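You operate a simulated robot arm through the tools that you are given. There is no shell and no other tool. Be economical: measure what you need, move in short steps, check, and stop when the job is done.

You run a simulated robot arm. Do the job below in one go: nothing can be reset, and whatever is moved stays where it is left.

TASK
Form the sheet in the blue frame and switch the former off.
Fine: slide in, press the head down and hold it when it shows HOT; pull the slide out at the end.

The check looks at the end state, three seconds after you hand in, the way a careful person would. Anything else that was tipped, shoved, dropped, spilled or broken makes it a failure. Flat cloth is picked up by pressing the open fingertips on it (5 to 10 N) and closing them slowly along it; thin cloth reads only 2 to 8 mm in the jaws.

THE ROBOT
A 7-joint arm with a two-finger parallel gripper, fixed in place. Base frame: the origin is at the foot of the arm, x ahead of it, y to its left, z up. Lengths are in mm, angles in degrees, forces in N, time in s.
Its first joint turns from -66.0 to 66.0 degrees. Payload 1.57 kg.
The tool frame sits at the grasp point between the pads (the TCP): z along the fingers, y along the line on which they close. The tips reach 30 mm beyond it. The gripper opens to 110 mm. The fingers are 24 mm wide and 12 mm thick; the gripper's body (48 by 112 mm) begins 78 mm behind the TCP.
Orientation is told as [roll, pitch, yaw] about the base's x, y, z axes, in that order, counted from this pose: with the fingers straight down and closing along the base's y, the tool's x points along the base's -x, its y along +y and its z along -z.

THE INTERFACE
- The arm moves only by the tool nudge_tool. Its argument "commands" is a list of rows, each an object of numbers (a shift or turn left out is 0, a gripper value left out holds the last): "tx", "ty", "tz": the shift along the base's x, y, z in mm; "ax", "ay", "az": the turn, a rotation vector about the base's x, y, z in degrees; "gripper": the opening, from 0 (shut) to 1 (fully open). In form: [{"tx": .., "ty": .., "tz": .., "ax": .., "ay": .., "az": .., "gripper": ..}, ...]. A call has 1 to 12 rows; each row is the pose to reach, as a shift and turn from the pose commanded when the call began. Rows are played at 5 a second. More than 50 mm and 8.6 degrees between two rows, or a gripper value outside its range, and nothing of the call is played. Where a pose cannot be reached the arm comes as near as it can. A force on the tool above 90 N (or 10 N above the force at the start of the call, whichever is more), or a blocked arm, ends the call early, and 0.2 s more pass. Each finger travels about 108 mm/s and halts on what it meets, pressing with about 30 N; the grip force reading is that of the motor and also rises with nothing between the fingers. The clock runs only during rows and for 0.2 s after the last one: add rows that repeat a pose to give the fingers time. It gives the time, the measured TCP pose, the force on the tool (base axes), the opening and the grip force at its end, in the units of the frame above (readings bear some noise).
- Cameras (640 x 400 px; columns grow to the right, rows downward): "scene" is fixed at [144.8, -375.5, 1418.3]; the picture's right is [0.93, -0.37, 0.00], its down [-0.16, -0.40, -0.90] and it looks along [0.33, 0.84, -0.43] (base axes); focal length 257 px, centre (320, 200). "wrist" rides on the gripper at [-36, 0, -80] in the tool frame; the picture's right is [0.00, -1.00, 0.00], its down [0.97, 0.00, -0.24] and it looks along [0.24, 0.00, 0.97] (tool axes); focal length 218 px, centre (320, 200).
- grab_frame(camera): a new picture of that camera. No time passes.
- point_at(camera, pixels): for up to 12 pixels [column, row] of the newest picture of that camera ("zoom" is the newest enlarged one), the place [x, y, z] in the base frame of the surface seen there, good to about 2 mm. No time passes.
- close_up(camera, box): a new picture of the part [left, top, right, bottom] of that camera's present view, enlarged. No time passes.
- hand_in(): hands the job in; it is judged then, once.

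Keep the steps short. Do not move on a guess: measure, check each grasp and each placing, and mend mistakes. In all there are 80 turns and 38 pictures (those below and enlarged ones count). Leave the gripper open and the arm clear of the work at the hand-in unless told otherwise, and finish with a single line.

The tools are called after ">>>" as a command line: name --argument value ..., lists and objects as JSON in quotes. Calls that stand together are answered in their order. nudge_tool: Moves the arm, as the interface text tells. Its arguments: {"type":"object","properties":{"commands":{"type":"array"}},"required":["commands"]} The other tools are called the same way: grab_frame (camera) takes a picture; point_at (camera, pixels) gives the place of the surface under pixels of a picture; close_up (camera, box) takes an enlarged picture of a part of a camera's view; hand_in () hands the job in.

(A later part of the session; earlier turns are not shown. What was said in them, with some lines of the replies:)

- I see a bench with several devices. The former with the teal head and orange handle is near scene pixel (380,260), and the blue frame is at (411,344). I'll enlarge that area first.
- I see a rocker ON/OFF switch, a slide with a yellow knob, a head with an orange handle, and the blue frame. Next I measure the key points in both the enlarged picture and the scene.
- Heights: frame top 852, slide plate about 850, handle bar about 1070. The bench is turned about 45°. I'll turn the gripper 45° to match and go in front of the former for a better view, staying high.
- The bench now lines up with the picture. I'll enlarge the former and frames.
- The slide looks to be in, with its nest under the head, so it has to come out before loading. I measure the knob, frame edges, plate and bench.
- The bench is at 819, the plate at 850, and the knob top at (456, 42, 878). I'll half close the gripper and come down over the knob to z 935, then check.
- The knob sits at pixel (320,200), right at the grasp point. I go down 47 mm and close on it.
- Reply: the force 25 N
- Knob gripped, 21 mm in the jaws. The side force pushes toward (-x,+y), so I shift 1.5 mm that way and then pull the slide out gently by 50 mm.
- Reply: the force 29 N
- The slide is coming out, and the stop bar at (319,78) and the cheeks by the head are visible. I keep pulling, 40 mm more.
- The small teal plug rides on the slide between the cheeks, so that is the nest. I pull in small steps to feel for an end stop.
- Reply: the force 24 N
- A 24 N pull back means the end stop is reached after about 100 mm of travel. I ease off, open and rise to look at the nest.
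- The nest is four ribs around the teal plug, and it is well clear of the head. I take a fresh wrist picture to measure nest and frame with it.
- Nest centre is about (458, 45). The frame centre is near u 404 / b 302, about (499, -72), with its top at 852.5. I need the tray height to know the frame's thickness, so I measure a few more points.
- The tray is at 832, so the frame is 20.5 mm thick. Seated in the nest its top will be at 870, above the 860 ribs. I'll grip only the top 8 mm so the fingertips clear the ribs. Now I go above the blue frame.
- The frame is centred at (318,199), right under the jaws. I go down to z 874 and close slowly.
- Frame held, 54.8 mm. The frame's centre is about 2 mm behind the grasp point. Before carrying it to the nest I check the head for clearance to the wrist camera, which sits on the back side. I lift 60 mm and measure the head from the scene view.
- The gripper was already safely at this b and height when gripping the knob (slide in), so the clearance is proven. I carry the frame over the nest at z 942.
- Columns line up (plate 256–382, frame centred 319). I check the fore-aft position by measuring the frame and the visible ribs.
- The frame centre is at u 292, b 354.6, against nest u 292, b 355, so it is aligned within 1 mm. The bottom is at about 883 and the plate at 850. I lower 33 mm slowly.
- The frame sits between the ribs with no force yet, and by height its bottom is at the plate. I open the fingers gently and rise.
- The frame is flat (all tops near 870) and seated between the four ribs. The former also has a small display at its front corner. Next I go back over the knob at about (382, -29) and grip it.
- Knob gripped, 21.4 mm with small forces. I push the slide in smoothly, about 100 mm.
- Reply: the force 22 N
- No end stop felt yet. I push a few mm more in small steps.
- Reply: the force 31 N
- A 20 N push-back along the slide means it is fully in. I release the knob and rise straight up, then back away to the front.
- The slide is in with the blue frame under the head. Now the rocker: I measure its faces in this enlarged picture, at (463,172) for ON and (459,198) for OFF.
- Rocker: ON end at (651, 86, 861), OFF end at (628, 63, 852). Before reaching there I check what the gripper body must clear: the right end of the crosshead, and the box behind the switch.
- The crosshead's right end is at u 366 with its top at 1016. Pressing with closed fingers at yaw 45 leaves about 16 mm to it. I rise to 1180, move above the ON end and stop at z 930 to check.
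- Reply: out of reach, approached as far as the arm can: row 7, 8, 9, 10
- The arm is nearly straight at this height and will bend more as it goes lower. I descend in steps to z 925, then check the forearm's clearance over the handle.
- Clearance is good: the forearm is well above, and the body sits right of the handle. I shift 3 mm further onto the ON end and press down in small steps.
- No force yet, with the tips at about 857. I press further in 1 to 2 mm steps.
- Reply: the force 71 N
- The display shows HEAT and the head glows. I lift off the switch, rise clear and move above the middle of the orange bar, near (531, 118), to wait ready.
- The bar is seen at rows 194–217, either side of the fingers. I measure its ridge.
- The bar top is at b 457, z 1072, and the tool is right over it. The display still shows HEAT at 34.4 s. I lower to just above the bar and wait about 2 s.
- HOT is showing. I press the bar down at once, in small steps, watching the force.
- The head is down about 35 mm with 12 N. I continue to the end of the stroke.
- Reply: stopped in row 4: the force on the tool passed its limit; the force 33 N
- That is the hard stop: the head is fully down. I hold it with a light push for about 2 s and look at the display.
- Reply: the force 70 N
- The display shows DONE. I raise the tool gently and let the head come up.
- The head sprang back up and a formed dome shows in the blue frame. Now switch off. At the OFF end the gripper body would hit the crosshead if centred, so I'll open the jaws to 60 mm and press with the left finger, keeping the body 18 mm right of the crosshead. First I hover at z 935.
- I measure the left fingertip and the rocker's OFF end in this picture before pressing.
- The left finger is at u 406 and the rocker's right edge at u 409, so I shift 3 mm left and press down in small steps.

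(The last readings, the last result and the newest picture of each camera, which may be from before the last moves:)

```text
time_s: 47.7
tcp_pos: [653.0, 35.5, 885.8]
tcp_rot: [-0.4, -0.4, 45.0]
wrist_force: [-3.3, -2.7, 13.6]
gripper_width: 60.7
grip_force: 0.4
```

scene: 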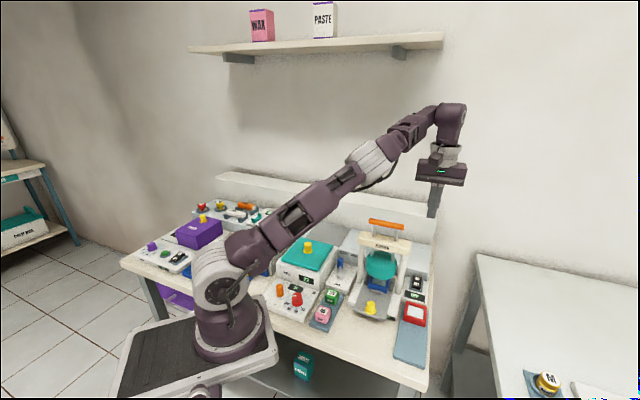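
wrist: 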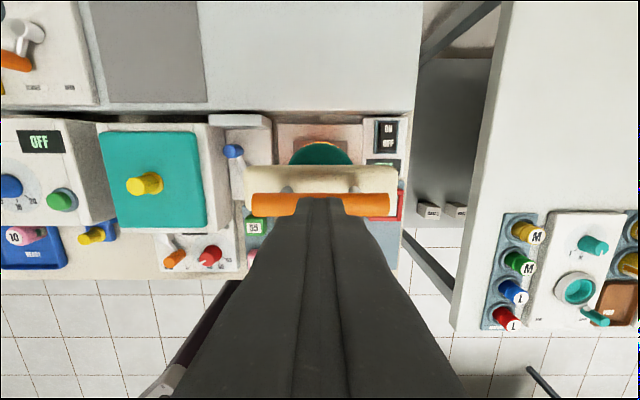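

Light contact, 14 N. I press a few mm more and then check the display.

>>> nudge_tool --commands '[{"tz": -1.5}, {"tz": -3}, {"tz": -4}, {"tz": -4}]'

>>> close_up --camera "scene" --box '[380, 250, 440, 310]'

```text
time_s: 48.7
tcp_pos: [653.9, 34.0, 885.4]
tcp_rot: [-0.7, -0.7, 45.0]
wrist_force: [-20.8, -13.5, 79.3]
gripper_width: 63.5
grip_force: 2.6
```

```text
6.67 times, centred on (410, 280) of scene
```

zoom: 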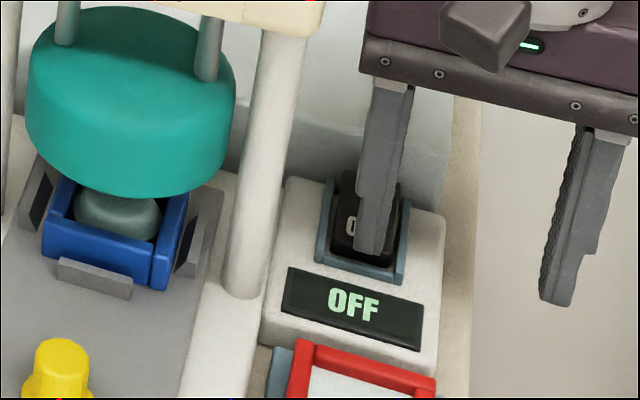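

OFF is shown and the glow is gone. I lift straight up, then swing along the front side to a spot in front of the former.

>>> nudge_tool --commands '[{"tz": 30}, {"tz": 75}, {"tz": 120}, {"tz": 165}, {"tz": 210}, {"tx": -40, "ty": -20, "tz": 230}, {"tx": -85, "ty": -35, "tz": 230}, {"tx": -130, "ty": -35, "tz": 230}, {"tx": -175, "ty": -30, "tz": 225}, {"tx": -218, "ty": -15, "tz": 215}, {"tx": -218, "ty": -15, "tz": 180}, {"tx": -218, "ty": -15, "tz": 180}]'

```text
time_s: 51.3
tcp_pos: [434.7, 21.2, 1058.9]
tcp_rot: [-0.3, -0.5, 45.0]
wrist_force: [-0.8, -0.1, 0.6]
gripper_width: 59.9
grip_force: 0.0
```

I'm at (435, 21, 1059), so the knob is +20/+21 away. I go down over it and grip as before.

>>> nudge_tool --commands '[{"tx": 10, "ty": 10, "tz": -40}, {"tx": 20, "ty": 21, "tz": -85}, {"tx": 20, "ty": 21, "tz": -125}, {"tx": 20, "ty": 21, "tz": -150}, {"tx": 20, "ty": 21, "tz": -171}, {"tx": 20, "ty": 21, "tz": -171, "gripper": 0.3}, {"tx": 20, "ty": 21, "tz": -171, "gripper": 0.1}, {"tx": 20, "ty": 21, "tz": -171, "gripper": 0.1}]'

```text
time_s: 53.1
tcp_pos: [453.3, 40.9, 887.9]
tcp_rot: [-0.3, -0.2, 45.1]
wrist_force: [-11.1, 11.2, -6.5]
gripper_width: 21.5
grip_force: 34.6
```

The knob is gripped, 21.5 mm. I pull the slide out 100 mm smoothly.

>>> nudge_tool --commands '[{"tx": -7.5, "ty": -6.5}, {"tx": -14.5, "ty": -13.5}, {"tx": -21.5, "ty": -20.5}, {"tx": -28.5, "ty": -27.5}, {"tx": -35.5, "ty": -34.5}, {"tx": -42.5, "ty": -41.5}, {"tx": -49.5, "ty": -48.5}, {"tx": -56.5, "ty": -55.5}, {"tx": -63, "ty": -62}, {"tx": -68, "ty": -67}, {"tx": -71, "ty": -70}, {"tx": -71, "ty": -70}]'

```text
time_s: 55.7
tcp_pos: [384.2, -29.0, 889.2]
tcp_rot: [-0.4, -0.4, 45.0]
wrist_force: [-10.3, 10.4, -5.2]
gripper_width: 21.3
grip_force: 34.1
```

No end stop felt yet. I pull 2 mm more gently, then check.

>>> nudge_tool --commands '[{"tx": -1, "ty": -1}, {"tx": -2, "ty": -2}, {"tx": -2, "ty": -2}]'

```text
time_s: 56.5
tcp_pos: [383.0, -30.3, 888.9]
tcp_rot: [-0.5, -0.6, 45.1]
wrist_force: [-0.1, 10.0, 4.8]
gripper_width: 21.3
grip_force: 34.4
```

A back-force builds along the slide, so it is at the end stop. I release, rise straight up and clear away.

>>> nudge_tool --commands '[{"tx": 0.5, "ty": 0.5}, {"tx": 0.5, "ty": 0.5, "gripper": 0.4}, {"tx": 0.5, "ty": 0.5, "gripper": 0.5}, {"tx": 0.5, "ty": 0.5, "tz": 40, "gripper": 0.55}, {"tz": 85}, {"tz": 130, "gripper": 0.8}, {"tz": 175, "gripper": 1}, {"tz": 220, "gripper": 1}, {"tz": 240, "gripper": 1}, {"tz": 240, "gripper": 1}]'

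>>> close_up --camera "scene" --box '[340, 240, 440, 360]'

>>> grab_frame --camera "scene"

```text
time_s: 58.7
tcp_pos: [382.9, -30.0, 1129.4]
tcp_rot: [-0.3, -0.3, 45.0]
wrist_force: [0.3, -0.2, 0.3]
gripper_width: 110.0
grip_force: 0.2
```

```text
3.33 times, centred on (390, 300) of scene
```

zoom: 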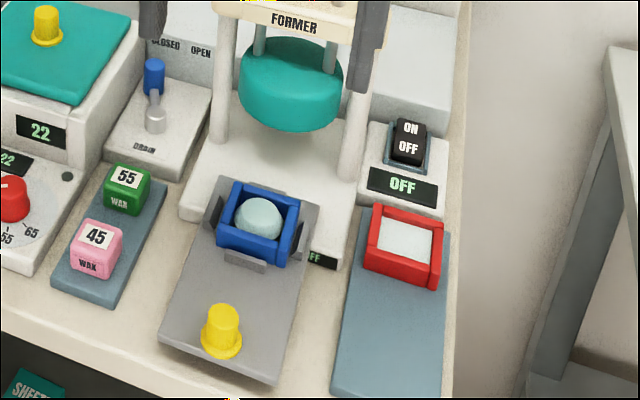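

```text
1 pictures are left
```

scene: 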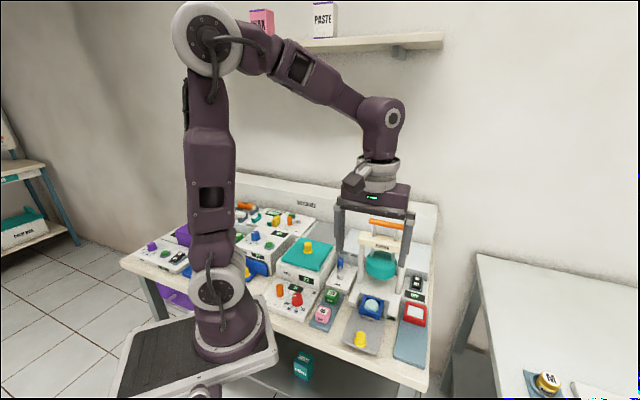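

The slide is out with the domed sheet in the blue frame. The head is up, the display shows OFF, nothing else has moved, and the gripper is open and clear. I hand in.

>>> hand_in

```text
The job is handed in.
```

The sheet in the blue frame is formed into a dome, the slide is pulled out, and the former is switched off.
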